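You operate a simulated robot arm through the tools that you are given. There is no shell and no other tool. Be economical: measure what you need, move in short steps, check, and stop when the job is done.

You run a simulated two-armed robot. Do the job below in one go: nothing can be reset, and whatever is moved stays where it is left.

## Task
Unscrew the gold powder jar and stir one scoop into cup G2.
Fine: lay the lid on the island bench's teal mat and leave the jar open; scoop and stir with the green stick till no streaks are left, stick back in the blue pot; the other jars stay closed, cups G1 and G3 as they are.
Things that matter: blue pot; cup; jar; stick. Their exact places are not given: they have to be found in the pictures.

Only the result counts: the job must be done as asked and must still hold three seconds after the hand-in. Knocking over, shifting, dropping, spilling or breaking anything else fails it. Lids that push on must go on centred and level and be pressed home; caps that screw on are set level and turned clockwise until they are tight.

## Robot
Two 7-joint arms with two-finger parallel grippers on one trunk, on a base that drives. Base frame: it is fixed to the floor where the robot stands at the start and does not move with it; the origin is under the middle of the robot, x ahead of it, y to its left, z up. Lengths are in m, angles in rad, forces in N, time in s.
The left shoulder is at the start at [0.07, 0.163, 1.195], the right one opposite. Places, roughly: blue pot [0.7, 0.4, 0.9]; stick (2x1x15 cm) [0.7, 0.4, 0.9]. Payload 3.43 kg a hand.
Tool frame (each hand has its own): the origin (TCP) lies between the finger pads and is the grasp point; the fingertips stand 0.034 m ahead of it; z points along the fingers, y is the line along which they close. Largest opening 0.128 m; finger width 0.024, thickness 0.012; the body of the gripper, 0.048 by 0.13 m, starts 0.096 m behind the TCP.
Orientation is that of the tool frame in the base frame, as [roll, pitch, yaw] about the fixed x, y, z axes, in that order (R = Rz(yaw) Ry(pitch) Rx(roll)). With the fingers straight down and closing along the base's y, the tool's x points along the base's -x, its y along +y and its z along -z.

## Interface
- The arms move only by the tool nudge_tool. It takes "left_increments", "right_increments" or both (then of equal length, played together; a hand with none holds still); each is a list of rows, each a list of 7 numbers: the shift along the tool's x, y, z in units of 400 mm (1.0 is 400 mm), then the turn, a rotation vector about the tool's x, y, z in units of 120 degrees (1.0 is 120 degrees), then the finger opening in m, from 0 to 0.128. In form: [[dx, dy, dz, wx, wy, wz, grip], ...]. A call has 1 to 20 rows; each row is the pose to reach, as a shift and turn from the pose commanded when the call began, along the tool's axes at that moment. A call with a number of a shift or a turn outside -1 to 1 is refused whole. Rows are played at 5 a second. More than 0.05 m and 0.15 rad between two rows, or a gripper value outside its range, and nothing of the call is played. Where a pose cannot be reached the arm comes as near as it can. A force on the tool above 40 N (or 10 N above the force at the start of the call, whichever is more), or a blocked arm, ends the call early, and 0.2 s more pass. The fingers move at their own pace (about 0.153 m/s each) and stop on an object; they squeeze with about 41 N. The grip force told is the motor's: it shows also when the fingers shut on nothing. Time passes only in rows, and 0.2 s behind the last, so rows that repeat a pose let the fingers close. It gives the time, the measured TCP pose, the force on the tool (base axes), the opening and the grip force at its end, in the units of the frame above (readings bear some noise), with the torque about the TCP (base axes, N m) and any sound that the robot's microphone picked up.
- Cameras (640 x 400 px; columns grow to the right, rows downward): "scene" is now at [0.1257, 0.023, 1.4378]; the picture's right is [0.21, -0.98, 0.00], its down [-0.49, -0.11, -0.86] and it looks along [0.85, 0.18, -0.50] (base axes); focal length 292 px, centre (320, 200). "left" rides on the left gripper at [0.076, 0.011, -0.16] in its tool frame; the picture's right is [-0.15, 0.99, 0.00], its down [-0.88, -0.13, -0.46] and it looks along [-0.45, -0.07, 0.89] (tool axes); focal length 234 px, centre (320, 200). "right" rides on the right gripper at [0.076, -0.011, -0.16] in its tool frame; the picture's right is [0.15, 0.99, 0.00], its down [-0.88, 0.13, -0.46] and it looks along [-0.45, 0.07, 0.89] (tool axes); focal length 234 px, centre (320, 200).
- grab_frame(camera): a new picture of that camera. It takes no simulated time.
- slide_trunk(by): slides the trunk up (or, below 0, down) by that many m; the arms and the scene camera ride with it, the base frame stays. It gives what a move gives, with no picture.
- drive_base(legs): drives the robot by 1 to 6 legs, each [ahead, left, turn to the left] in m, m and rad, along the robot's own axes; the way and the turn of a leg run together, so that a leg with both is an arc; at most 1.5 m and 3.142 rad a leg. The arms and the cameras ride along, it lands a little off, and it stops where it bumps. It gives what a move gives.
- pan_tilt(pan, tilt): turns the head with the scene camera to pan (to the left, within 1.501 rad either way) and tilt (down, from -0.506 to 1.204), counted from straight ahead of the robot. It gives what a move gives.
- point_at(camera, pixels): for up to 12 pixels [column, row] of the newest picture of that camera ("zoom" is the newest enlarged one), the place [x, y, z] in the base frame of the surface seen there, good to about 0.002 m, but the place of the scene camera against the robot may be out by one fixed shift of up to 0.018 m in any direction. It takes no simulated time.
- inspect(camera, box): a new picture of the part [left, top, right, bottom] of that camera's present view, enlarged. It takes no simulated time.
- hand_in(): hands the job in; it is judged then, once.

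Work in short steps. Measure before you move; look again where a grasp or a placing could have gone wrong, and mend it. You have 80 turns and 58 pictures in all, those below and enlarged ones among them. Open the grippers and draw the arms clear of the work before you hand the job in, unless the task says otherwise; then end with one line.

The tools are called by a JSON object that holds its "name" and its "arguments". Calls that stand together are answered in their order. nudge_tool: Moves the arms, as the interface text tells. Its arguments: {"type":"object","properties":{"left_increments":{"type":"array","items":{"type":"array","items":{"type":"number"}}},"right_increments":{"type":"array","items":{"type":"array","items":{"type":"number"}}}},"required":[]} The other tools are called the same way: slide_trunk (by) slides the trunk up or down; drive_base (legs) drives the base; pan_tilt (pan, tilt) turns the head that bears the scene camera; grab_frame (camera) takes a picture; point_at (camera, pixels) gives the place of the surface under pixels of a picture; inspect (camera, box) takes an enlarged picture of a part of a camera's view; hand_in () hands the job in.

At the start:

```text
t: 0.0
left_eef_pos: [0.5092, 0.379, 1.2431]
left_ee_rot: [3.141, 0.001, -3.139]
left_contact_force: [0.2, -0.4, 1.1]
left_wrist_torque: [0.0, 0.0, 0.01]
left_gripper_width: 0.1281
left_gripper_force: 0.1
right_eef_pos: [0.5158, -0.0775, 1.2521]
right_ee_rot: [-3.142, 0.001, -3.141]
right_contact_force: [0.9, -0.1, -0.2]
right_wrist_torque: [0.01, -0.01, 0.05]
right_gripper_width: 0.1279
right_gripper_force: 0.1
trunk travel left (down, up): [-0.675, 0.265]
robot x, y, heading: [-0.0, -0.0025, 0.001]
head pan, tilt: [0.211, 0.527]
```

scene: 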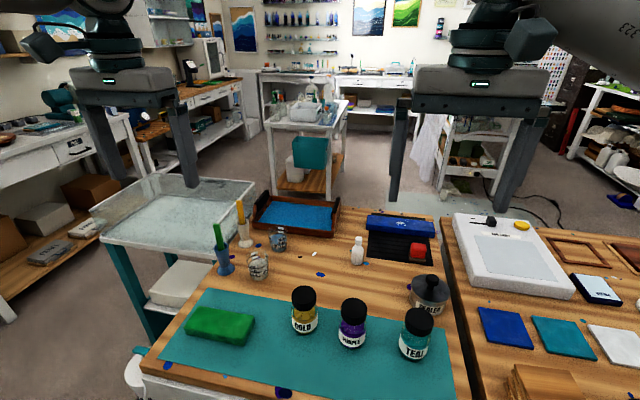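
right: 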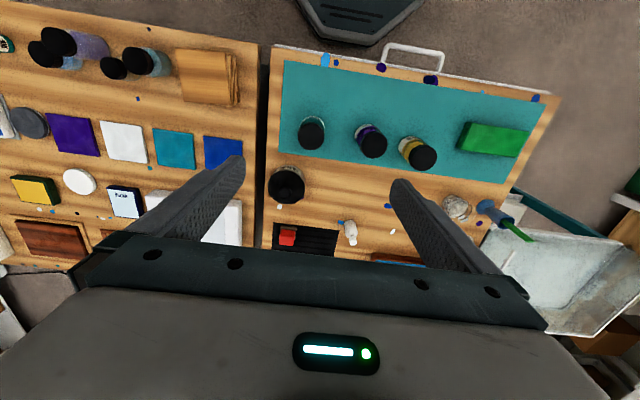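
left: 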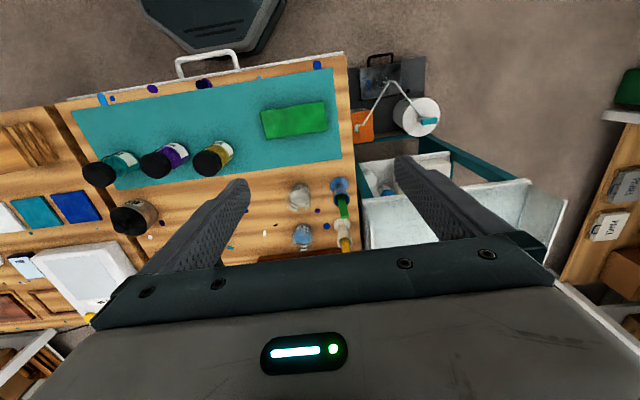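

The scene shows the gold jar at about (304,310), the green stick in the blue pot at (222,250), and cups near (258,265) and (278,240). I'll zoom in to identify the cups and measure.

{"name": "inspect", "arguments": {"camera": "scene", "box": [180, 180, 340, 280]}}

{"name": "point_at", "arguments": {"camera": "scene", "pixels": [[303, 293], [304, 322], [258, 256], [259, 275], [278, 232], [216, 228], [224, 262], [220, 325], [260, 350], [350, 305], [240, 205], [270, 300]]}}

{"name": "inspect", "arguments": {"camera": "left", "box": [180, 80, 380, 260]}}

```text
4.00 times, centred on (260, 230) of scene
```

zoom: 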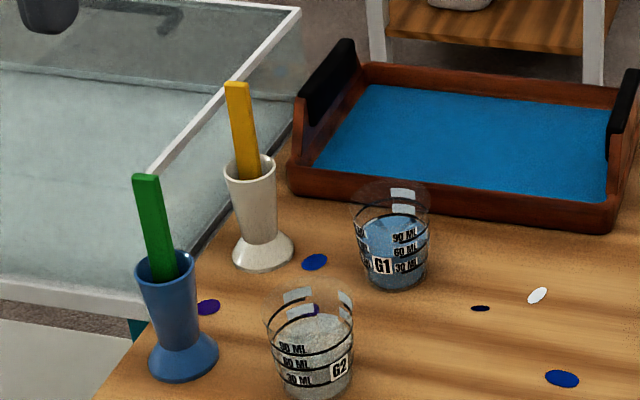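

```text
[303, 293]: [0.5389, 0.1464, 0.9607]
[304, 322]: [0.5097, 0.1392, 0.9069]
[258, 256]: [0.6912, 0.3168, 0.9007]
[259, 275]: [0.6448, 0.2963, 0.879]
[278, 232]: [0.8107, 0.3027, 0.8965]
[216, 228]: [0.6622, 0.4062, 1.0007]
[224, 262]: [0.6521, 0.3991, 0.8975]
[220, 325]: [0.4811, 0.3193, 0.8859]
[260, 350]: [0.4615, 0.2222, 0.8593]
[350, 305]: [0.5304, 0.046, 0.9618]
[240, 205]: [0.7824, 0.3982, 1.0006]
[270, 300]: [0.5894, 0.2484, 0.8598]
```

```text
2.22 times, centred on (280, 170) of left
```

zoom: 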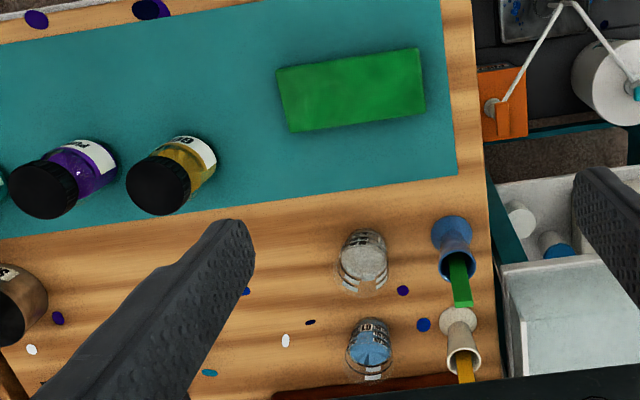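

Cup G2 is the nearer cup (clear, grayish), next to the blue pot. I'll measure with the wrist camera, which isn't affected by the scene camera shift.

{"name": "point_at", "arguments": {"camera": "left", "pixels": [[207, 163], [196, 166], [219, 164], [222, 149], [300, 197], [292, 188], [308, 188], [340, 185], [343, 205], [343, 214], [269, 124], [240, 120]]}}

{"name": "point_at", "arguments": {"camera": "zoom", "pixels": [[158, 190], [130, 185], [188, 190], [160, 215], [192, 180], [210, 150], [362, 245], [363, 265], [342, 270], [387, 265], [465, 295], [452, 225]]}}

{"name": "inspect", "arguments": {"camera": "scene", "box": [270, 260, 430, 360]}}

```text
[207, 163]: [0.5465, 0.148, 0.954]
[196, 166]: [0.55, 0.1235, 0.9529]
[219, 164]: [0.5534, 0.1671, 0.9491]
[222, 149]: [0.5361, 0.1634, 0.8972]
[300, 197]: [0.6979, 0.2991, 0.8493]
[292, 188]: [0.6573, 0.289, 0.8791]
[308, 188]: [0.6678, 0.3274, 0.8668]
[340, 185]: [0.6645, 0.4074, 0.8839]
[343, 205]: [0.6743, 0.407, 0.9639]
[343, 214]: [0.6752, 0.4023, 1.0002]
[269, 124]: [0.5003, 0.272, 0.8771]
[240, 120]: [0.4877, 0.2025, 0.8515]
```

```text
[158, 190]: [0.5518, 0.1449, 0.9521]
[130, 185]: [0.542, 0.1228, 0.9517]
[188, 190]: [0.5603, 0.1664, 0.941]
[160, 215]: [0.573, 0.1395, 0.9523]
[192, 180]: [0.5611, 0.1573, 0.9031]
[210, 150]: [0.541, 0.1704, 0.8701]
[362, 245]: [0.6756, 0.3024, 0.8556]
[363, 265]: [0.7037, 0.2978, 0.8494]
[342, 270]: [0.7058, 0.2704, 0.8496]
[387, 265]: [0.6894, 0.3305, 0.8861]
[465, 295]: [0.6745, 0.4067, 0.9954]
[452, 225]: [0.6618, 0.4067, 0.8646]
```

```text
4.00 times, centred on (350, 310) of scene
```

zoom: 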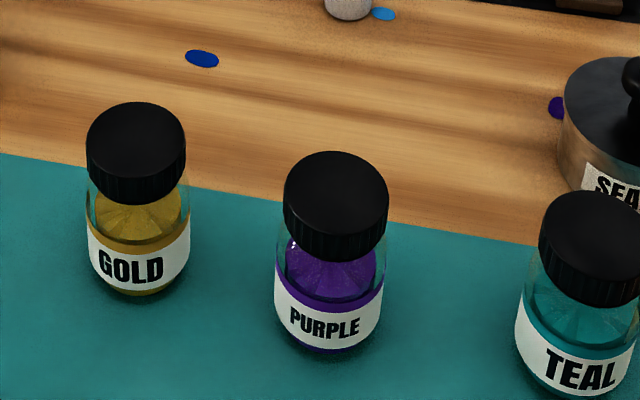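

By the wrist camera the bench is at z≈0.850 and the gold lid top is centred near (0.549, 0.145, 0.953) with radius ≈0.024. The right hand will hold the jar body from the robot side, tilted 40° down, so I'll first bring it to a standoff.

{"name": "nudge_tool", "arguments": {"right_increments": [[0.019, 0.07, 0.078, 0, -0.0417, 0, 0.08], [0.0375, 0.139, 0.156, 0, -0.0833, 0, 0.08], [0.056, 0.2085, 0.234, 0, -0.125, 0, 0.08], [0.075, 0.278, 0.3125, 0, -0.1667, 0, 0.08], [0.094, 0.3475, 0.39, 0, -0.208, 0, 0.08], [0.1125, 0.417, 0.469, 0, -0.25, 0, 0.08], [0.131, 0.4865, 0.547, 0, -0.2915, 0, 0.08], [0.15, 0.556, 0.625, 0, -0.333, 0, 0.08], [0.15, 0.556, 0.625, 0, -0.333, 0, 0.08]]}}

{"name": "grab_frame", "arguments": {"camera": "right"}}

{"name": "grab_frame", "arguments": {"camera": "scene"}}

```text
t: 2.0
left_eef_pos: [0.5093, 0.378, 1.2427]
left_ee_rot: [3.141, -0.001, -3.141]
left_contact_force: [1.3, -0.3, -0.6]
left_wrist_torque: [0.04, -0.03, 0.01]
left_gripper_width: 0.1281
left_gripper_force: 0.0
right_eef_pos: [0.4547, 0.1438, 1.0012]
right_ee_rot: [3.139, 0.697, 3.141]
right_contact_force: [-0.4, -0.2, 0.3]
right_wrist_torque: [0.0, 0.0, 0.02]
right_gripper_width: 0.0799
right_gripper_force: 0.1
trunk travel left (down, up): [-0.675, 0.265]
robot x, y, heading: [0.0007, 0.0005, -0.002]
head pan, tilt: [0.211, 0.527]
```

```text
51 pictures are left
```

right: 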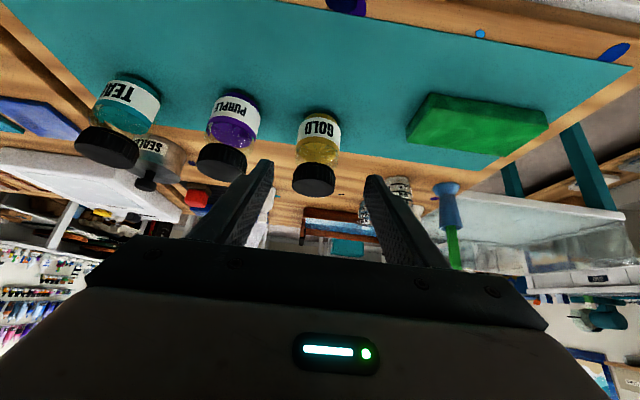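

```text
50 pictures are left
```

scene: 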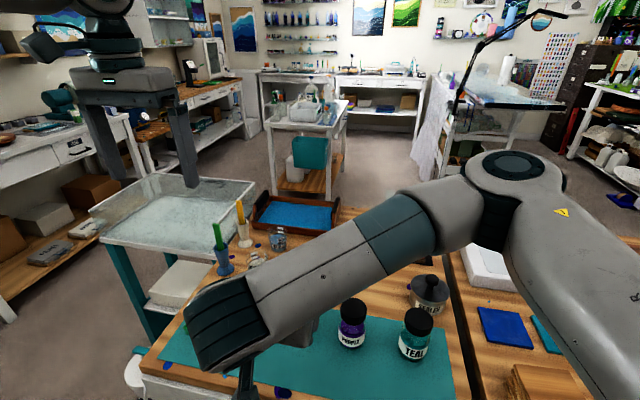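

The gold jar shows at (318,150) in the right camera, but the right forearm crosses above the bench in the scene view. I'll measure where the forearm lies before deciding.

{"name": "point_at", "arguments": {"camera": "scene", "pixels": [[510, 165], [400, 235], [300, 285], [230, 320], [330, 310], [440, 240]]}}

{"name": "point_at", "arguments": {"camera": "right", "pixels": [[318, 130], [321, 150], [302, 150], [340, 150], [314, 180], [230, 120], [440, 135], [412, 130]]}}

```text
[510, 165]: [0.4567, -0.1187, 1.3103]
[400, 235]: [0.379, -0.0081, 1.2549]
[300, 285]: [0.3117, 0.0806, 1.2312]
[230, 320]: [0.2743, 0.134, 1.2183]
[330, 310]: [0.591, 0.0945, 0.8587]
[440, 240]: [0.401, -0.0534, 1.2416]
```

```text
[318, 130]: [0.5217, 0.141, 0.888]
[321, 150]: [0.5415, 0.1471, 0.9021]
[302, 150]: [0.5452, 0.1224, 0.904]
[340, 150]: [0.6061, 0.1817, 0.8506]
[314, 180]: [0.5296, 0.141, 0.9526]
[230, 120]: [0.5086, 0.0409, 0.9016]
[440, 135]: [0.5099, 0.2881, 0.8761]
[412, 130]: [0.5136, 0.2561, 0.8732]
```

The forearm is at x<0.46 and z≈1.23, so it's clear of the jar. The jar centre reads ≈(0.548, 0.146); I'll slide in with the fingers open, then close on the body.

{"name": "nudge_tool", "arguments": {"right_increments": [[0.057, 0.003, 0.08, 0, 0, 0, 0.08], [0.057, 0.003, 0.16, 0, 0, 0, 0.08], [0.057, 0.003, 0.24, 0, 0, 0, 0.08], [0.057, 0.003, 0.31, 0, 0, 0, 0.08], [0.057, 0.003, 0.352, 0, 0, 0, 0.08], [0.057, 0.003, 0.352, 0, 0, 0, 0.08]]}}

{"name": "grab_frame", "arguments": {"camera": "right"}}

{"name": "grab_frame", "arguments": {"camera": "left"}}

```text
t: 3.2
left_eef_pos: [0.5069, 0.3787, 1.2428]
left_ee_rot: [3.141, -0.001, -3.139]
left_contact_force: [0.5, 0.6, -1.1]
left_wrist_torque: [0.03, 0.01, -0.02]
left_gripper_width: 0.1279
left_gripper_force: 0.1
right_eef_pos: [0.5232, 0.1488, 0.885]
right_ee_rot: [-3.14, 0.698, -3.14]
right_contact_force: [-9.1, -4.1, 11.3]
right_wrist_torque: [0.38, 0.16, 0.35]
right_gripper_width: 0.0792
right_gripper_force: 0.1
trunk travel left (down, up): [-0.675, 0.265]
robot x, y, heading: [0.0012, 0.0039, 0.0]
head pan, tilt: [0.211, 0.527]
stopped in row 6 (right hand): the force on the tool passed its limit (the readings are from after the stop); the commanded pose is now the measured one
```

```text
49 pictures are left
```

right: 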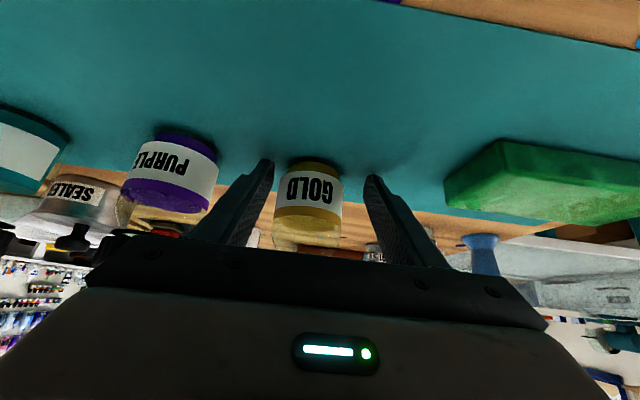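

```text
48 pictures are left
```

left: 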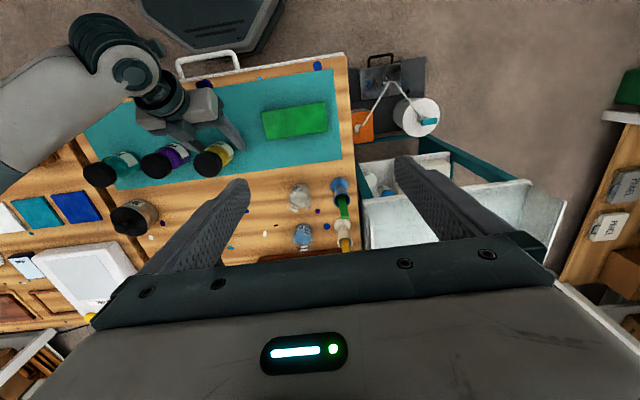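

The right hand stopped at x=0.523, z=0.885. The torque points to the left fingertip touching the mat at z≈0.855. I'll raise it straight up 2 cm.

{"name": "nudge_tool", "arguments": {"right_increments": [[-0.02, 0, -0.016, 0, 0, 0, 0.08], [-0.038, -0.005, -0.032, 0, 0, 0, 0.08], [-0.038, -0.005, -0.032, 0, 0, 0, 0.08]]}}

```text
t: 4.0
left_eef_pos: [0.5104, 0.3802, 1.2411]
left_ee_rot: [3.14, -0.001, -3.14]
left_contact_force: [-0.7, -0.1, 0.0]
left_wrist_torque: [0.01, 0.01, 0.01]
left_gripper_width: 0.1281
left_gripper_force: 0.1
right_eef_pos: [0.5281, 0.1464, 0.903]
right_ee_rot: [-3.14, 0.697, -3.14]
right_contact_force: [-0.5, 0.4, -0.7]
right_wrist_torque: [-0.05, 0.0, -0.03]
right_gripper_width: 0.08
right_gripper_force: 0.0
trunk travel left (down, up): [-0.675, 0.265]
robot x, y, heading: [-0.0018, -0.0014, 0.004]
head pan, tilt: [0.211, 0.527]
```

It's free now at (0.528, 0.146, 0.903). I'll move forward to (0.549, 0.145, 0.898) and check the reading.

{"name": "nudge_tool", "arguments": {"right_increments": [[-0.011, -0.002, 0.025, 0, 0, 0, 0.08], [-0.023, -0.003, 0.049, 0, 0, 0, 0.08], [-0.023, -0.003, 0.049, 0, 0, 0, 0.08]]}}

{"name": "grab_frame", "arguments": {"camera": "right"}}

```text
t: 4.8
left_eef_pos: [0.5087, 0.3798, 1.243]
left_ee_rot: [3.141, 0.001, -3.141]
left_contact_force: [-0.2, -0.8, 0.1]
left_wrist_torque: [0.0, 0.0, 0.0]
left_gripper_width: 0.1281
left_gripper_force: 0.1
right_eef_pos: [0.5478, 0.1435, 0.8953]
right_ee_rot: [-3.138, 0.698, -3.141]
right_contact_force: [0.5, 0.8, 0.6]
right_wrist_torque: [0.01, 0.02, 0.03]
right_gripper_width: 0.0801
right_gripper_force: 0.1
trunk travel left (down, up): [-0.675, 0.265]
robot x, y, heading: [-0.001, -0.0007, 0.003]
head pan, tilt: [0.211, 0.527]
```

```text
47 pictures are left
```

right: 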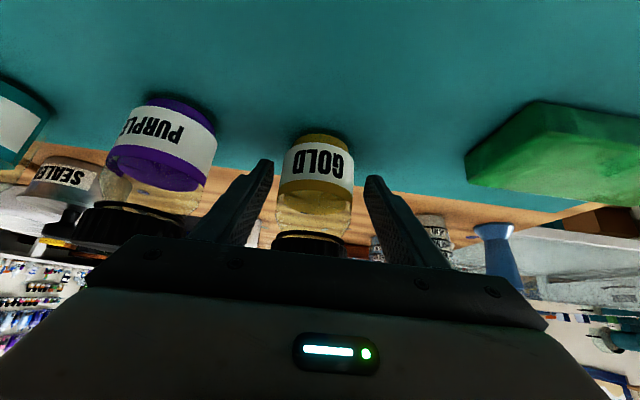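

The jar is centred between the fingers (about column 317 against 320). I'll check its depth before closing.

{"name": "point_at", "arguments": {"camera": "right", "pixels": [[317, 160], [317, 190], [312, 240], [284, 180], [352, 185], [318, 135], [266, 165], [374, 180]]}}

```text
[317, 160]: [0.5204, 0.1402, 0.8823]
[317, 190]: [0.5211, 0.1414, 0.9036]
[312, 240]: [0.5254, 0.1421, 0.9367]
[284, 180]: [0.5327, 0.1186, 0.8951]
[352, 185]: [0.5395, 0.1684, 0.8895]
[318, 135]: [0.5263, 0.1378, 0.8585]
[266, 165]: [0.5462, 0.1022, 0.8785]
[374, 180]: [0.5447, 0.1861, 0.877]
```

The jar's near face is at x≈0.521, so its centre is ≈(0.547, 0.143), which matches the TCP. I'll close the right fingers.

{"name": "nudge_tool", "arguments": {"right_increments": [[0, 0, 0, 0, 0, 0, 0.06], [0, 0, 0, 0, 0, 0, 0.05], [0, 0, 0, 0, 0, 0, 0.04], [0, 0, 0, 0, 0, 0, 0.04]]}}

{"name": "grab_frame", "arguments": {"camera": "left"}}

```text
t: 5.8
left_eef_pos: [0.5086, 0.3787, 1.2421]
left_ee_rot: [-3.141, 0.0, -3.141]
left_contact_force: [-0.2, -0.3, -0.1]
left_wrist_torque: [-0.02, -0.03, -0.04]
left_gripper_width: 0.1282
left_gripper_force: 0.1
right_eef_pos: [0.5486, 0.144, 0.895]
right_ee_rot: [-3.14, 0.697, -3.14]
right_contact_force: [-0.1, -0.4, -0.9]
right_wrist_torque: [0.04, -0.03, 0.03]
right_gripper_width: 0.0549
right_gripper_force: 41.0
trunk travel left (down, up): [-0.675, 0.265]
robot x, y, heading: [0.0014, 0.0061, 0.004]
head pan, tilt: [0.211, 0.527]
```

```text
46 pictures are left
```

left: 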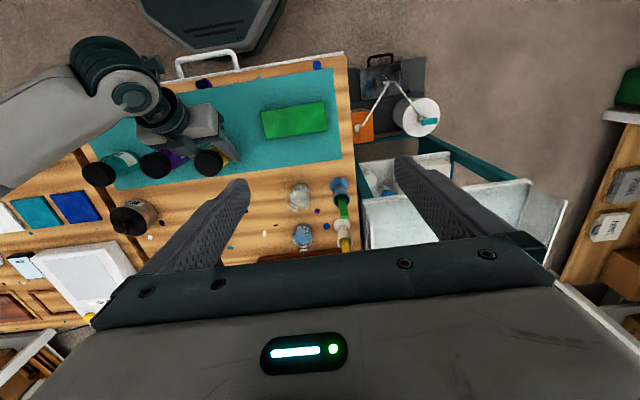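

The right hand holds the jar (0.055 m wide, 41 N). Next I'll bring the left hand above the lid, turned 70° clockwise with the fingers at 0.07.

{"name": "nudge_tool", "arguments": {"left_increments": [[-0.0096, -0.0589, 0.0455, 0, 0, 0.0583, 0.1], [-0.0192, -0.1178, 0.091, 0, 0, 0.1167, 0.08], [-0.0288, -0.1767, 0.1365, 0, 0, 0.175, 0.07], [-0.0384, -0.2356, 0.182, 0, 0, 0.2333, 0.07], [-0.048, -0.2945, 0.2275, 0, 0, 0.2917, 0.07], [-0.0576, -0.3534, 0.273, 0, 0, 0.35, 0.07], [-0.0672, -0.4123, 0.3185, 0, 0, 0.4083, 0.07], [-0.0768, -0.4712, 0.364, 0, 0, 0.4667, 0.07], [-0.0864, -0.53, 0.4095, 0, 0, 0.525, 0.07], [-0.096, -0.589, 0.455, 0, 0, 0.583, 0.07], [-0.096, -0.589, 0.455, 0, 0, 0.583, 0.07]]}}

{"name": "grab_frame", "arguments": {"camera": "left"}}

{"name": "grab_frame", "arguments": {"camera": "scene"}}

```text
t: 8.2
left_eef_pos: [0.5477, 0.1453, 1.0607]
left_ee_rot: [3.141, 0.002, 1.922]
left_contact_force: [-0.1, -1.1, -0.2]
left_wrist_torque: [-0.02, -0.05, -0.02]
left_gripper_width: 0.0698
left_gripper_force: 0.2
right_eef_pos: [0.5477, 0.1437, 0.8953]
right_ee_rot: [-3.14, 0.701, -3.14]
right_contact_force: [-0.2, 0.4, 0.2]
right_wrist_torque: [-0.02, -0.03, 0.05]
right_gripper_width: 0.0547
right_gripper_force: 41.4
trunk travel left (down, up): [-0.675, 0.265]
robot x, y, heading: [0.0033, 0.0002, 0.003]
head pan, tilt: [0.211, 0.527]
```

```text
45 pictures are left
```

left: 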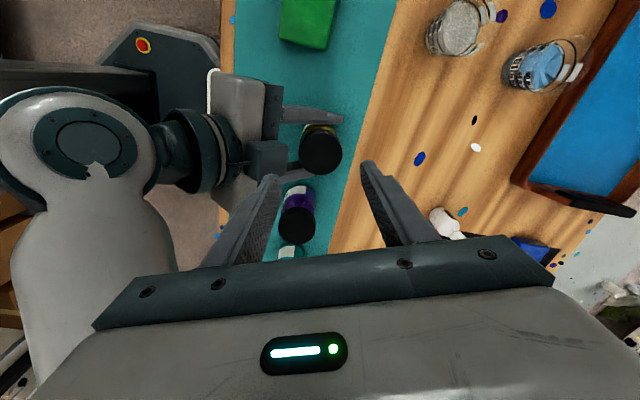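

```text
44 pictures are left
```

scene: 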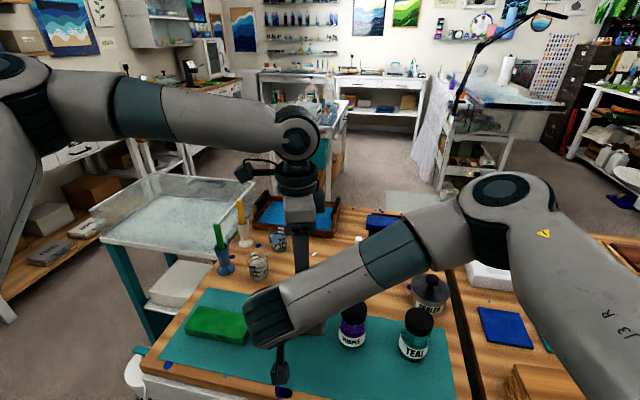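

The left hand is above the lid, which shows at (320,150) in the left picture. I'll measure the lid exactly.

{"name": "point_at", "arguments": {"camera": "left", "pixels": [[320, 152], [302, 152], [340, 152], [320, 170], [320, 138], [320, 130], [326, 122], [296, 115], [290, 170]]}}

{"name": "inspect", "arguments": {"camera": "left", "box": [240, 90, 400, 190]}}

```text
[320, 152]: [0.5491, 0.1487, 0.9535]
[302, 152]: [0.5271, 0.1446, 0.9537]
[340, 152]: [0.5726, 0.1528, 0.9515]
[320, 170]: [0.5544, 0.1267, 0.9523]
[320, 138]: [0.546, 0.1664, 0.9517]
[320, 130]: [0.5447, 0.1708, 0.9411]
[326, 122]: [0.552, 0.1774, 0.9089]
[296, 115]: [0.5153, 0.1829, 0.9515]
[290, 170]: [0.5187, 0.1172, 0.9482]
```

```text
4.00 times, centred on (320, 140) of left
```

zoom: 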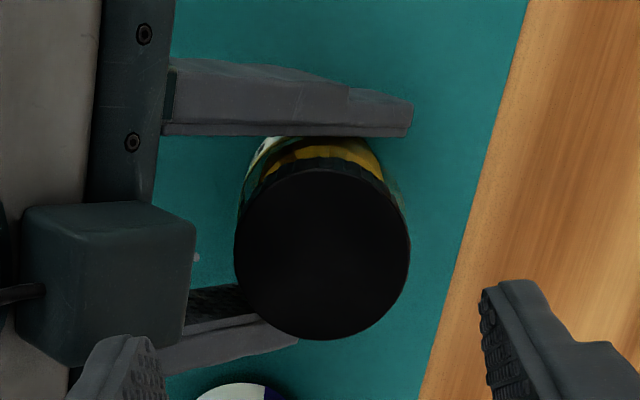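

A dark block sits on the upper side of the right hand near zoom (110,280), close to where the left finger comes down. I'll measure it.

{"name": "point_at", "arguments": {"camera": "zoom", "pixels": [[190, 230], [185, 330], [110, 220], [110, 280], [30, 220], [60, 350], [170, 90], [120, 60], [265, 160], [290, 330]]}}

```text
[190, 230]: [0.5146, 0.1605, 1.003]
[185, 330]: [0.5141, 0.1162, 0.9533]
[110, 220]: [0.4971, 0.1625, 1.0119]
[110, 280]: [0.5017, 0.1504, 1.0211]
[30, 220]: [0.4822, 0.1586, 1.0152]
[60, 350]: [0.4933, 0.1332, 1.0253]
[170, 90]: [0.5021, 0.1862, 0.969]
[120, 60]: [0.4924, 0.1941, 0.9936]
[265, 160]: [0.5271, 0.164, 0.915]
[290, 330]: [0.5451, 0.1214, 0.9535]
```

The block reaches x=0.515 and z=1.025, so I'll keep the left fingers within ±35° of the y axis and grip the lid with its top 14 mm. I'll rotate to +35°, descend to z≈0.973 and close.

{"name": "nudge_tool", "arguments": {"left_increments": [[0, 0, 0, 0, 0, -0.07, 0.07], [0, 0, 0, 0, 0, -0.14, 0.07], [0, 0, 0, 0, 0, -0.21, 0.07], [0, 0, 0, 0, 0, -0.27, 0.07], [0, 0, 0.05, 0, 0, -0.292, 0.07], [0, 0, 0.1, 0, 0, -0.292, 0.07], [0, 0, 0.15, 0, 0, -0.292, 0.07], [0, 0, 0.19, 0, 0, -0.292, 0.07], [0, 0, 0.219, 0, 0, -0.292, 0.07], [0, 0, 0.219, 0, 0, -0.292, 0.07], [0, 0, 0.219, 0, 0, -0.292, 0.055], [0, 0, 0.219, 0, 0, -0.292, 0.045], [0, 0, 0.219, 0, 0, -0.292, 0.04], [0, 0, 0.219, 0, 0, -0.292, 0.04]]}}

```text
t: 10.1
left_eef_pos: [0.5436, 0.1508, 0.9904]
left_ee_rot: [-3.14, 0.014, 2.533]
left_contact_force: [-3.8, -2.3, 3.4]
left_wrist_torque: [0.56, -0.18, 0.0]
left_gripper_width: 0.072
left_gripper_force: 1.4
left hand out of reach, approached as far as the arm can: row 7, 8, 9
right_eef_pos: [0.5471, 0.1442, 0.8945]
right_ee_rot: [-3.138, 0.697, -3.137]
right_contact_force: [0.3, 3.3, 4.7]
right_wrist_torque: [-0.77, 0.82, -0.03]
right_gripper_width: 0.0546
right_gripper_force: 41.0
trunk travel left (down, up): [-0.675, 0.265]
robot x, y, heading: [-0.0006, 0.0009, -0.004]
head pan, tilt: [0.211, 0.527]
stopped in row 9 (left hand): the force on the tool passed its limit (the readings are from after the stop); the commanded pose is now the measured one
```

The left arm reported out of reach near z=0.99 and touched something. I'll look before moving on.

{"name": "grab_frame", "arguments": {"camera": "left"}}

{"name": "inspect", "arguments": {"camera": "scene", "box": [200, 160, 440, 400]}}

```text
42 pictures are left
```

left: 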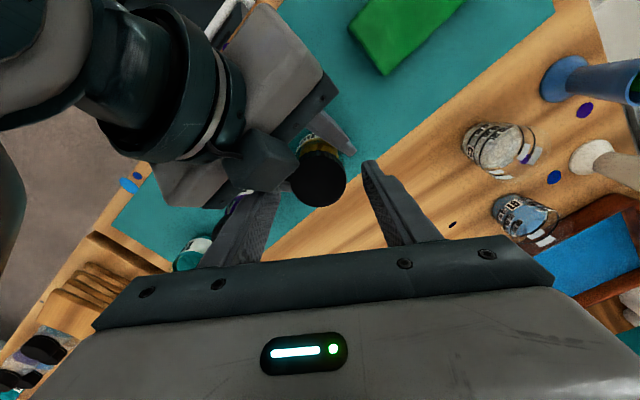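

```text
1.67 times, centred on (320, 280) of scene
```

zoom: 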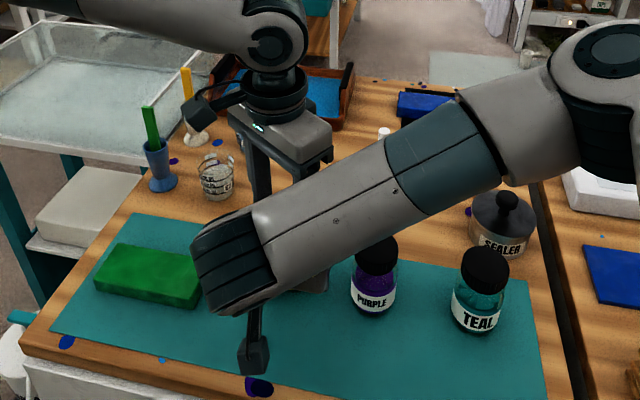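

The left gripper body is meeting the right forearm, which crosses at about (0.5, 0.06, 1.1). I'll swap roles: the left hand will hold the jar from the free left side and the right hand will unscrew from above. First I'll back both hands out.

{"name": "nudge_tool", "arguments": {"left_increments": [[0, 0, -0.06, 0, 0, 0, 0.075], [0, 0, -0.14, 0, 0, 0, 0.08], [0, 0, -0.24, 0, 0, 0, 0.08], [0, 0, -0.34, 0, 0, 0, 0.08], [0, 0, -0.42, 0, 0, 0, 0.08], [0, 0, -0.5, 0, 0, 0, 0.08], [0, 0, -0.5, 0, 0, 0, 0.08], [0, 0, -0.5, 0, 0, 0, 0.08], [0, 0, -0.5, 0, 0, 0, 0.08]], "right_increments": [[0, 0, 0, 0, 0, 0, 0.0549], [0, 0, 0, 0, 0, 0, 0.0549], [0, 0, 0, 0, 0, 0, 0.07], [0, 0, 0, 0, 0, 0, 0.08], [0, 0, 0, 0, 0, 0, 0.08], [0, 0, -0.09, 0, 0, 0, 0.08], [0, 0, -0.19, 0, 0, 0, 0.08], [0, 0, -0.29, 0, 0, 0, 0.08], [0, 0, -0.35, 0, 0, 0, 0.08]]}}

{"name": "grab_frame", "arguments": {"camera": "left"}}

```text
t: 12.1
left_eef_pos: [0.541, 0.1542, 1.1911]
left_ee_rot: [-3.141, 0.014, 2.535]
left_contact_force: [-0.1, -0.6, -0.6]
left_wrist_torque: [0.03, -0.01, -0.01]
left_gripper_width: 0.0799
left_gripper_force: 0.1
right_eef_pos: [0.4557, 0.1432, 1.0024]
right_ee_rot: [-3.139, 0.698, -3.138]
right_contact_force: [-0.6, 0.6, -0.5]
right_wrist_torque: [-0.01, 0.0, 0.01]
right_gripper_width: 0.0801
right_gripper_force: 0.2
trunk travel left (down, up): [-0.675, 0.265]
robot x, y, heading: [0.0018, 0.003, -0.002]
head pan, tilt: [0.211, 0.527]
```

```text
40 pictures are left
```

left: 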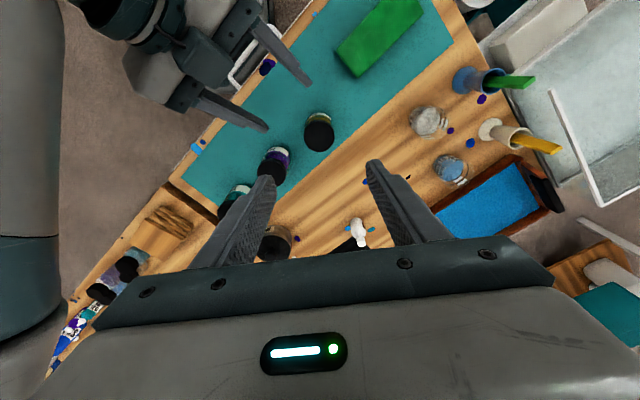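

Both hands are clear. I'll send the right hand back up to the right, and the left hand out to the left with the yaw turned so its fingers close along x.

{"name": "nudge_tool", "arguments": {"left_increments": [[0.042, 0.064, 0.012, 0, 0, 0.0575, 0.08], [0.084, 0.129, 0.025, 0, 0, 0.115, 0.08], [0.126, 0.193, 0.037, 0, 0, 0.1725, 0.08], [0.1685, 0.2575, 0.05, 0, 0, 0.23, 0.08], [0.21, 0.322, 0.062, 0, 0, 0.2875, 0.08], [0.253, 0.386, 0.075, 0, 0, 0.345, 0.08], [0.295, 0.45, 0.087, 0, 0, 0.4025, 0.08], [0.337, 0.515, 0.1, 0, 0, 0.46, 0.08], [0.337, 0.515, 0.1, 0, 0, 0.46, 0.08]], "right_increments": [[-0.06, -0.076, -0.026, 0, 0.0416, 0, 0.08], [-0.12, -0.152, -0.0515, 0, 0.083, 0, 0.08], [-0.18, -0.228, -0.077, 0, 0.125, 0, 0.08], [-0.24, -0.303, -0.103, 0, 0.1665, 0, 0.08], [-0.3, -0.379, -0.129, 0, 0.208, 0, 0.08], [-0.36, -0.455, -0.1545, 0, 0.25, 0, 0.08], [-0.42, -0.531, -0.18, 0, 0.2915, 0, 0.08], [-0.48, -0.607, -0.206, 0, 0.333, 0, 0.08], [-0.48, -0.607, -0.206, 0, 0.333, 0, 0.08]]}}

```text
t: 14.1
left_eef_pos: [0.5493, 0.4026, 1.1489]
left_ee_rot: [3.133, 0.009, 1.569]
left_contact_force: [-0.2, 0.4, -0.1]
left_wrist_torque: [0.01, 0.02, -0.03]
left_gripper_width: 0.0799
left_gripper_force: 0.0
right_eef_pos: [0.5528, -0.0964, 1.1859]
right_ee_rot: [-3.14, -0.003, -3.137]
right_contact_force: [-0.3, -0.1, -0.5]
right_wrist_torque: [0.01, -0.01, 0.01]
right_gripper_width: 0.0797
right_gripper_force: 0.1
trunk travel left (down, up): [-0.675, 0.265]
robot x, y, heading: [-0.001, 0.0006, 0.002]
head pan, tilt: [0.211, 0.527]
```

Both hands are where expected. I'll tilt the left hand 60° so it points along −y and down, at a standoff beside the gold jar.

{"name": "nudge_tool", "arguments": {"left_increments": [[-0.045, -0.003, 0.059, 0, -0.0625, 0, 0.08], [-0.09, -0.003, 0.119, 0, -0.125, 0, 0.08], [-0.136, -0.003, 0.178, 0, -0.1875, 0, 0.08], [-0.181, -0.003, 0.2375, 0, -0.25, 0, 0.08], [-0.2265, -0.003, 0.297, 0, -0.3125, 0, 0.08], [-0.272, -0.003, 0.356, 0, -0.375, 0, 0.08], [-0.317, -0.003, 0.4155, 0, -0.4375, 0, 0.08], [-0.3625, -0.003, 0.475, 0, -0.5, 0, 0.08], [-0.3625, -0.003, 0.475, 0, -0.5, 0, 0.08]]}}

{"name": "grab_frame", "arguments": {"camera": "left"}}

{"name": "grab_frame", "arguments": {"camera": "scene"}}

```text
t: 16.1
left_eef_pos: [0.5209, 0.262, 0.9909]
left_ee_rot: [3.122, 1.052, 1.553]
left_contact_force: [0.3, -0.4, -1.2]
left_wrist_torque: [-0.02, -0.02, -0.04]
left_gripper_width: 0.0799
left_gripper_force: 0.1
left hand out of reach, approached as far as the arm can: row 8, 9
right_eef_pos: [0.5537, -0.0962, 1.1886]
right_ee_rot: [-3.139, -0.001, -3.138]
right_contact_force: [0.2, 0.3, -0.3]
right_wrist_torque: [0.05, 0.03, -0.03]
right_gripper_width: 0.0799
right_gripper_force: 0.1
trunk travel left (down, up): [-0.675, 0.265]
robot x, y, heading: [-0.001, 0.0017, -0.003]
head pan, tilt: [0.211, 0.527]
```

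```text
39 pictures are left
```

left: 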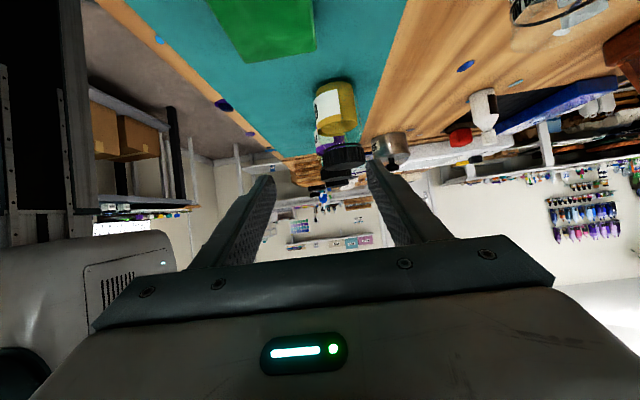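

```text
38 pictures are left
```

scene: 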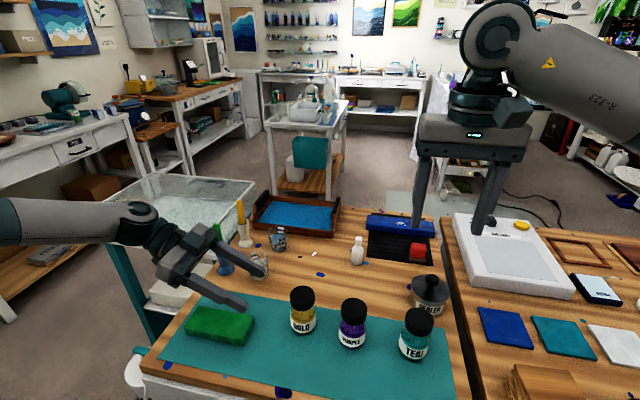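

The left hand reaches in cleanly from the left, but its arm hits a limit near z≈0.99. I'll raise the hand 12 cm and then lower the trunk 12 cm for a better arm posture.

{"name": "nudge_tool", "arguments": {"left_increments": [[-0.087, 0.023, -0.05, 0, 0, 0, 0.08], [-0.173, 0.046, -0.1, 0, 0, 0, 0.08], [-0.26, 0.068, -0.15, 0, 0, 0, 0.08], [-0.26, 0.068, -0.15, 0, 0, 0, 0.08]]}}

{"name": "slide_trunk", "arguments": {"by": -0.12}}

```text
t: 17.1
left_eef_pos: [0.546, 0.2618, 1.1108]
left_ee_rot: [3.122, 1.056, 1.553]
left_contact_force: [0.2, -0.3, 0.6]
left_wrist_torque: [-0.04, 0.0, 0.0]
left_gripper_width: 0.0801
left_gripper_force: 0.0
right_eef_pos: [0.5539, -0.096, 1.1869]
right_ee_rot: [-3.139, -0.002, -3.137]
right_contact_force: [0.2, -0.5, 0.0]
right_wrist_torque: [-0.03, 0.01, -0.01]
right_gripper_width: 0.0799
right_gripper_force: 0.0
trunk travel left (down, up): [-0.675, 0.265]
robot x, y, heading: [-0.001, -0.0018, -0.001]
head pan, tilt: [0.211, 0.527]
```

```text
t: 18.6
left_eef_pos: [0.5473, 0.2622, 0.9921]
left_ee_rot: [3.121, 1.055, 1.551]
left_contact_force: [-0.3, -0.6, 0.2]
left_wrist_torque: [-0.01, 0.0, 0.01]
left_gripper_width: 0.0799
left_gripper_force: 0.0
right_eef_pos: [0.5522, -0.0949, 1.0668]
right_ee_rot: [-3.14, -0.001, -3.14]
right_contact_force: [-0.2, -0.1, 0.7]
right_wrist_torque: [0.02, -0.01, 0.0]
right_gripper_width: 0.08
right_gripper_force: 0.0
trunk travel left (down, up): [-0.555, 0.385]
robot x, y, heading: [0.0029, 0.0016, 0.0]
head pan, tilt: [0.211, 0.527]
```

The hand is at the desired pose with the trunk lower. I'll move nearer the jar and look.

{"name": "nudge_tool", "arguments": {"left_increments": [[0.034, 0.001, 0.05, 0, 0, 0, 0.08], [0.068, 0.002, 0.1, 0, 0, 0, 0.08], [0.068, 0.002, 0.15, 0, 0, 0, 0.08], [0.068, 0.002, 0.19, 0, 0, 0, 0.08], [0.068, 0.002, 0.19, 0, 0, 0, 0.08]]}}

{"name": "grab_frame", "arguments": {"camera": "left"}}

```text
t: 19.8
left_eef_pos: [0.5472, 0.2086, 0.9292]
left_ee_rot: [3.12, 1.057, 1.553]
left_contact_force: [-0.8, 0.9, 0.0]
left_wrist_torque: [-0.01, 0.01, 0.02]
left_gripper_width: 0.08
left_gripper_force: 0.0
right_eef_pos: [0.5522, -0.0956, 1.067]
right_ee_rot: [-3.138, -0.001, -3.14]
right_contact_force: [-0.2, 0.7, 0.2]
right_wrist_torque: [0.01, 0.0, 0.0]
right_gripper_width: 0.0798
right_gripper_force: 0.1
trunk travel left (down, up): [-0.555, 0.385]
robot x, y, heading: [0.0016, 0.0005, 0.002]
head pan, tilt: [0.211, 0.527]
```

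```text
37 pictures are left
```

left: 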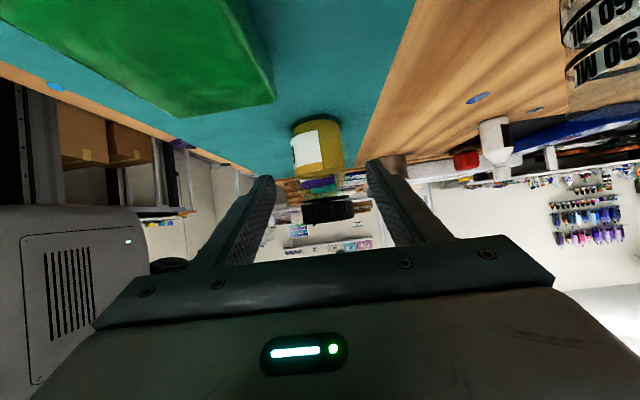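

The jar (columns 291–343) is centred between the fingertips. I'll check its coordinates and move in.

{"name": "point_at", "arguments": {"camera": "left", "pixels": [[318, 130], [318, 160], [294, 150], [340, 150], [318, 185], [325, 208], [230, 105], [275, 95]]}}

```text
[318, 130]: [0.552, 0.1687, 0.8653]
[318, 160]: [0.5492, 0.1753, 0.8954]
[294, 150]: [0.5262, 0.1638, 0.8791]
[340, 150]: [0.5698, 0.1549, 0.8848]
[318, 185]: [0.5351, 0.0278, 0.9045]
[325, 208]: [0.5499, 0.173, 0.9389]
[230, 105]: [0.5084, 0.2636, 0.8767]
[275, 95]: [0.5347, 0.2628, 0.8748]
```

The jar centre is ≈(0.548, 0.145). I'll advance 73 mm along the fingers and close.

{"name": "nudge_tool", "arguments": {"left_increments": [[0, 0.002, 0.05, 0, 0, 0, 0.08], [0, 0.002, 0.1, 0, 0, 0, 0.08], [0, 0.002, 0.15, 0, 0, 0, 0.08], [0, 0.002, 0.183, 0, 0, 0, 0.08], [0, 0.002, 0.183, 0, 0, 0, 0.08], [0, 0.002, 0.183, 0, 0, 0, 0.06], [0, 0.002, 0.183, 0, 0, 0, 0.05], [0, 0.002, 0.183, 0, 0, 0, 0.04], [0, 0.002, 0.183, 0, 0, 0, 0.04]]}}

{"name": "grab_frame", "arguments": {"camera": "scene"}}

```text
t: 21.8
left_eef_pos: [0.5344, 0.149, 0.9132]
left_ee_rot: [3.12, 1.044, 1.552]
left_contact_force: [-1.3, -0.2, 0.8]
left_wrist_torque: [-0.01, 0.03, -0.02]
left_gripper_width: 0.055
left_gripper_force: 41.3
left hand out of reach, approached as far as the arm can: row 2, 3, 4, 5, 6, 7, 8, 9
right_eef_pos: [0.553, -0.0958, 1.066]
right_ee_rot: [-3.139, -0.003, -3.141]
right_contact_force: [0.2, -0.5, 0.3]
right_wrist_torque: [0.04, 0.01, 0.0]
right_gripper_width: 0.0801
right_gripper_force: 0.0
trunk travel left (down, up): [-0.555, 0.385]
robot x, y, heading: [0.0007, 0.0036, -0.002]
head pan, tilt: [0.211, 0.527]
```

```text
36 pictures are left
```

scene: 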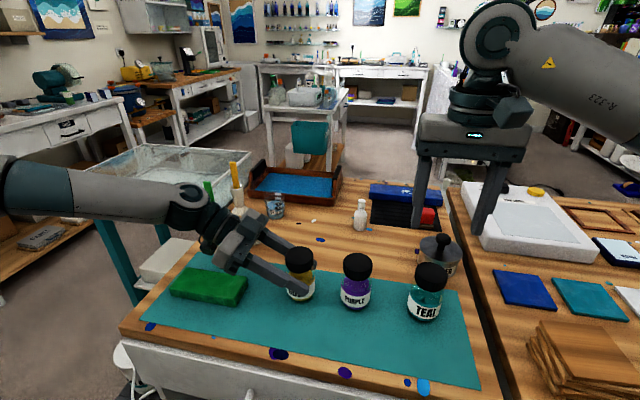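

The left hand closed on the jar body (0.055 m), but a little short at (0.534, 0.149, 0.913). I'll check whether the jar was shifted or tilted.

{"name": "inspect", "arguments": {"camera": "scene", "box": [220, 220, 380, 320]}}

{"name": "point_at", "arguments": {"camera": "zoom", "pixels": [[320, 115], [285, 125], [360, 125], [320, 150], [545, 150], [320, 320], [170, 160], [345, 135]]}}

```text
4.00 times, centred on (300, 270) of scene
```

zoom: 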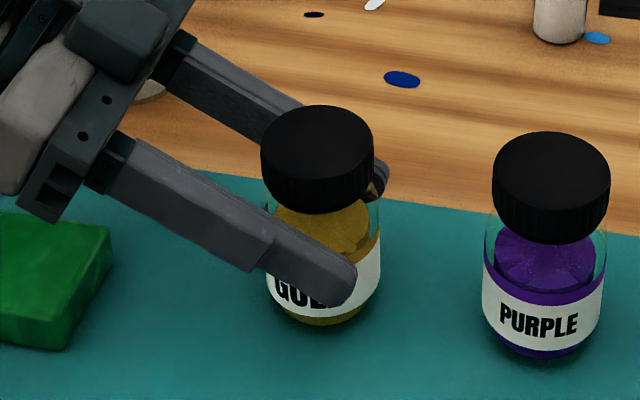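

```text
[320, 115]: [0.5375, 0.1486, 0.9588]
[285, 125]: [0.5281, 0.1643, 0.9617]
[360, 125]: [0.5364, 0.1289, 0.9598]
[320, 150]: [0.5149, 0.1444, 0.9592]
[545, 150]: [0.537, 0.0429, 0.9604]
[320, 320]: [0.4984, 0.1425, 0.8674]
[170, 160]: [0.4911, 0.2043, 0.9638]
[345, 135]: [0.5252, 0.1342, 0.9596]
```

The jar is upright on the mat and shifted about 1 cm toward the robot. I'll bring the right hand above the lid, turned about 54° counter-clockwise, and measure the lid from there.

{"name": "nudge_tool", "arguments": {"right_increments": [[0.005, 0.0755, -0.03, 0, 0, -0.056, 0.08], [0.01, 0.151, -0.06, 0, 0, -0.1125, 0.08], [0.015, 0.2265, -0.085, 0, 0, -0.169, 0.075], [0.02, 0.302, -0.085, 0, 0, -0.225, 0.075], [0.026, 0.3775, -0.085, 0, 0, -0.281, 0.075], [0.031, 0.453, -0.085, 0, 0, -0.3375, 0.075], [0.036, 0.5285, -0.085, 0, 0, -0.394, 0.075], [0.041, 0.604, -0.085, 0, 0, -0.45, 0.075], [0.041, 0.604, -0.085, 0, 0, -0.45, 0.075]]}}

{"name": "grab_frame", "arguments": {"camera": "right"}}

```text
t: 23.8
left_eef_pos: [0.5357, 0.1486, 0.9128]
left_ee_rot: [3.119, 1.043, 1.554]
left_contact_force: [1.1, 0.1, -0.2]
left_wrist_torque: [0.02, 0.0, -0.01]
left_gripper_width: 0.0554
left_gripper_force: 41.0
right_eef_pos: [0.5381, 0.1462, 1.0991]
right_ee_rot: [3.141, -0.001, -2.196]
right_contact_force: [1.4, 0.1, 0.3]
right_wrist_torque: [0.02, 0.04, -0.02]
right_gripper_width: 0.0752
right_gripper_force: 0.1
trunk travel left (down, up): [-0.555, 0.385]
robot x, y, heading: [0.0038, -0.002, 0.002]
head pan, tilt: [0.211, 0.527]
```

```text
34 pictures are left
```

right: 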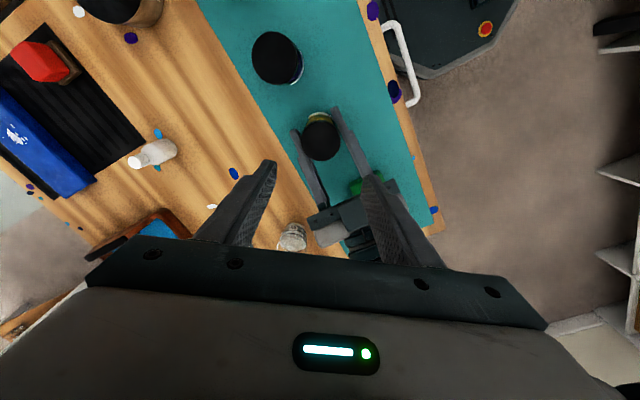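

The gold lid is at (320,137) in the right view. I'll measure it and the left-hand block near it.

{"name": "point_at", "arguments": {"camera": "right", "pixels": [[320, 137], [304, 137], [337, 137], [320, 122], [320, 155], [355, 205], [340, 200], [300, 135], [340, 115], [325, 230]]}}

{"name": "inspect", "arguments": {"camera": "right", "box": [260, 90, 420, 260]}}

```text
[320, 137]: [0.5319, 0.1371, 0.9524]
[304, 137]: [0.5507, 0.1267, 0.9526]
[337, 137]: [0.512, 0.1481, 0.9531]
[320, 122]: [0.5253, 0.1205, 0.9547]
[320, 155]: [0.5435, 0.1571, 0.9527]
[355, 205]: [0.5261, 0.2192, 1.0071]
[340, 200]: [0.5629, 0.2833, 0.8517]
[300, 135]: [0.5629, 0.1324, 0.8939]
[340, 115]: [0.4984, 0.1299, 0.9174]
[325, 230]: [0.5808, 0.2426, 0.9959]
```

```text
2.35 times, centred on (340, 175) of right
```

zoom: 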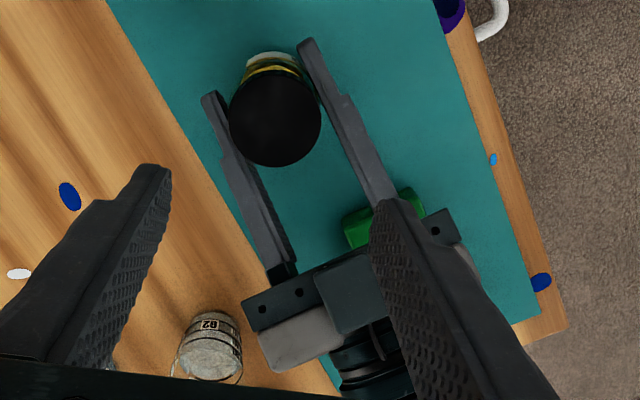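

The lid centre is ≈(0.533, 0.140), top z 0.953. I'll descend to TCP z≈0.977, so the tips are just above the left fingers, and close on the lid.

{"name": "nudge_tool", "arguments": {"right_increments": [[0.0195, 0.001, 0.06, 0, 0, 0, 0.075], [0.0195, 0.001, 0.12, 0, 0, 0, 0.075], [0.0195, 0.001, 0.18, 0, 0, 0, 0.075], [0.0195, 0.001, 0.24, 0, 0, 0, 0.075], [0.0195, 0.001, 0.28, 0, 0, 0, 0.075], [0.0195, 0.001, 0.305, 0, 0, 0, 0.075], [0.0195, 0.001, 0.305, 0, 0, 0, 0.075], [0.0195, 0.001, 0.305, 0, 0, 0, 0.06], [0.0195, 0.001, 0.305, 0, 0, 0, 0.045], [0.0195, 0.001, 0.305, 0, 0, 0, 0.035], [0.0195, 0.001, 0.305, 0, 0, 0, 0.035]]}}

{"name": "inspect", "arguments": {"camera": "scene", "box": [220, 180, 380, 320]}}

```text
t: 26.2
left_eef_pos: [0.5357, 0.1484, 0.9139]
left_ee_rot: [3.117, 1.043, 1.554]
left_contact_force: [3.2, -2.6, -0.1]
left_wrist_torque: [0.13, 0.09, 0.0]
left_gripper_width: 0.0551
left_gripper_force: 41.1
right_eef_pos: [0.5317, 0.1392, 0.979]
right_ee_rot: [3.141, -0.002, -2.197]
right_contact_force: [-2.4, 2.7, 0.3]
right_wrist_torque: [0.06, 0.09, 0.05]
right_gripper_width: 0.0497
right_gripper_force: 41.1
trunk travel left (down, up): [-0.555, 0.385]
robot x, y, heading: [-0.0001, -0.0018, -0.0]
head pan, tilt: [0.211, 0.527]
```

```text
2.86 times, centred on (300, 250) of scene
```

zoom: 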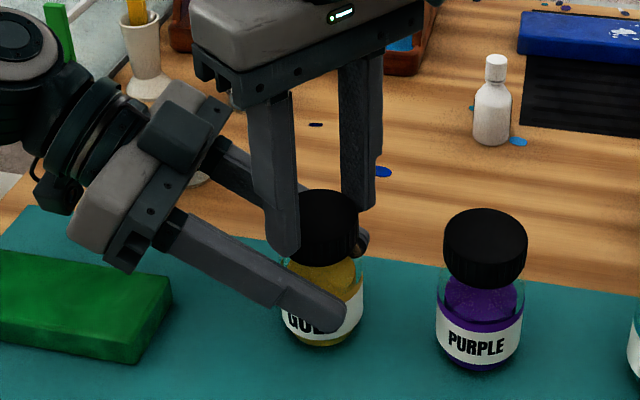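

The right hand grips the lid (0.0497 m). I'll turn it 80° counter-clockwise.

{"name": "nudge_tool", "arguments": {"right_increments": [[0, 0, 0, 0, 0, -0.0667, 0.035], [0, 0, 0, 0, 0, -0.133, 0.035], [0, 0, 0, 0, 0, -0.2, 0.035], [0, 0, 0, 0, 0, -0.267, 0.035], [0, 0, 0, 0, 0, -0.333, 0.035], [0, 0, 0, 0, 0, -0.4, 0.035], [0, 0, 0, 0, 0, -0.467, 0.035], [0, 0, 0, 0, 0, -0.533, 0.035], [0, 0, 0, 0, 0, -0.6, 0.035], [0, 0, 0, 0, 0, -0.667, 0.035], [0, 0, 0, 0, 0, -0.667, 0.035]]}}

```text
t: 27.7
left_eef_pos: [0.5249, 0.1433, 0.9133]
left_ee_rot: [3.132, 1.044, 1.54]
left_contact_force: [-1.8, 4.3, -0.2]
left_wrist_torque: [-0.48, -0.61, -0.09]
left_gripper_width: 0.0573
left_gripper_force: 40.9
right_eef_pos: [0.5198, 0.1238, 0.9852]
right_ee_rot: [-3.141, -0.001, -1.679]
right_contact_force: [1.9, -5.2, 0.0]
right_wrist_torque: [0.24, 0.51, 0.03]
right_gripper_width: 0.0488
right_gripper_force: 40.5
right hand out of reach, approached as far as the arm can: row 4, 5, 6, 7
trunk travel left (down, up): [-0.555, 0.385]
robot x, y, heading: [-0.0031, -0.0014, 0.002]
head pan, tilt: [0.211, 0.527]
stopped in row 7 (right hand): the force on the tool passed its limit (the readings are from after the stop); the commanded pose is now the measured one
```

The right arm hit its limit near 84° ccw yaw and dragged things about 1 cm. I'll look at the state before continuing.

{"name": "inspect", "arguments": {"camera": "scene", "box": [220, 180, 380, 320]}}

```text
2.86 times, centred on (300, 250) of scene
```

zoom: 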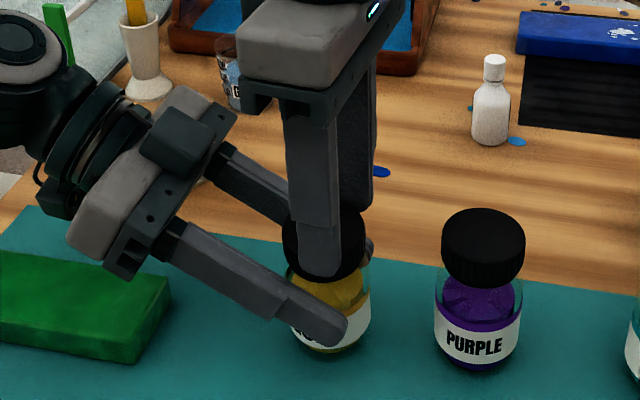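

The lid is still on and the jar upright. I'll open the right hand, lift it clear and turn it back clockwise for another stroke in the comfortable yaw range, then remeasure.

{"name": "nudge_tool", "arguments": {"right_increments": [[0, 0, 0, 0, 0, 0, 0.07], [0, 0, 0, 0, 0, 0, 0.075], [0, 0, -0.06, 0, 0, 0, 0.075], [0, 0, -0.12, 0, 0, 0, 0.075], [0, 0, -0.18, 0, 0, 0.05, 0.075], [0, 0, -0.2, 0, 0, 0.11, 0.075], [0, 0, -0.2, 0, 0, 0.17, 0.075], [0, 0, -0.2, 0, 0, 0.23, 0.075], [0, 0, -0.2, 0, 0, 0.29, 0.075], [0, 0, -0.2, 0, 0, 0.35, 0.075], [0, 0, -0.2, 0, 0, 0.41, 0.075], [0, 0, -0.2, 0, 0, 0.47, 0.075], [0, 0, -0.2, 0, 0, 0.53, 0.075], [0, 0, -0.2, 0, 0, 0.59, 0.075], [0, 0, -0.2, 0, 0, 0.65, 0.075], [0, 0, -0.2, 0, 0, 0.7, 0.075], [0, 0, -0.2, 0, 0, 0.7, 0.075]]}}

{"name": "grab_frame", "arguments": {"camera": "right"}}

```text
t: 31.3
left_eef_pos: [0.5269, 0.1437, 0.913]
left_ee_rot: [3.135, 1.045, 1.541]
left_contact_force: [0.3, 0.0, -1.1]
left_wrist_torque: [-0.01, 0.0, -0.04]
left_gripper_width: 0.0556
left_gripper_force: 40.9
right_eef_pos: [0.5176, 0.1252, 1.0648]
right_ee_rot: [-3.136, -0.001, 3.14]
right_contact_force: [-0.3, 1.1, -0.3]
right_wrist_torque: [-0.01, -0.01, -0.02]
right_gripper_width: 0.0748
right_gripper_force: 0.1
trunk travel left (down, up): [-0.555, 0.385]
robot x, y, heading: [-0.0014, 0.0018, -0.0]
head pan, tilt: [0.211, 0.527]
```

```text
30 pictures are left
```

right: 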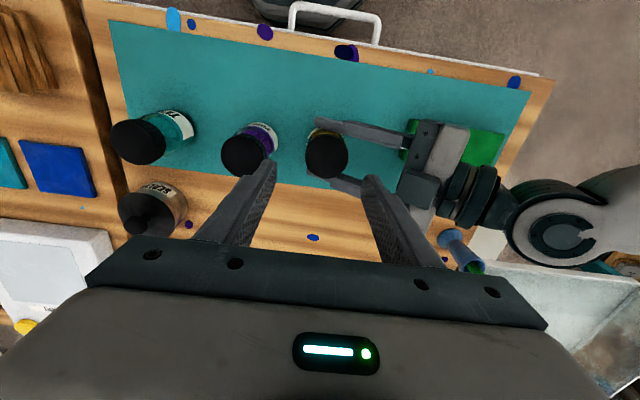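

The lid is at (327,156) in the right view. I'll measure it.

{"name": "point_at", "arguments": {"camera": "right", "pixels": [[327, 157], [307, 157], [346, 157], [327, 172], [327, 140], [425, 185], [410, 145], [440, 200], [244, 155], [316, 123]]}}

```text
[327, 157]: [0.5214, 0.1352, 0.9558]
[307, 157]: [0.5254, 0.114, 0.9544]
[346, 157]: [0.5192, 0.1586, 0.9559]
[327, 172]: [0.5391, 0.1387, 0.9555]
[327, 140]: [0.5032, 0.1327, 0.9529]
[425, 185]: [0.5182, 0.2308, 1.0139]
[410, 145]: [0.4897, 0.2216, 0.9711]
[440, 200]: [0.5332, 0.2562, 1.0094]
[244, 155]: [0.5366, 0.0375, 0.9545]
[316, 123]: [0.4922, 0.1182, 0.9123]
```

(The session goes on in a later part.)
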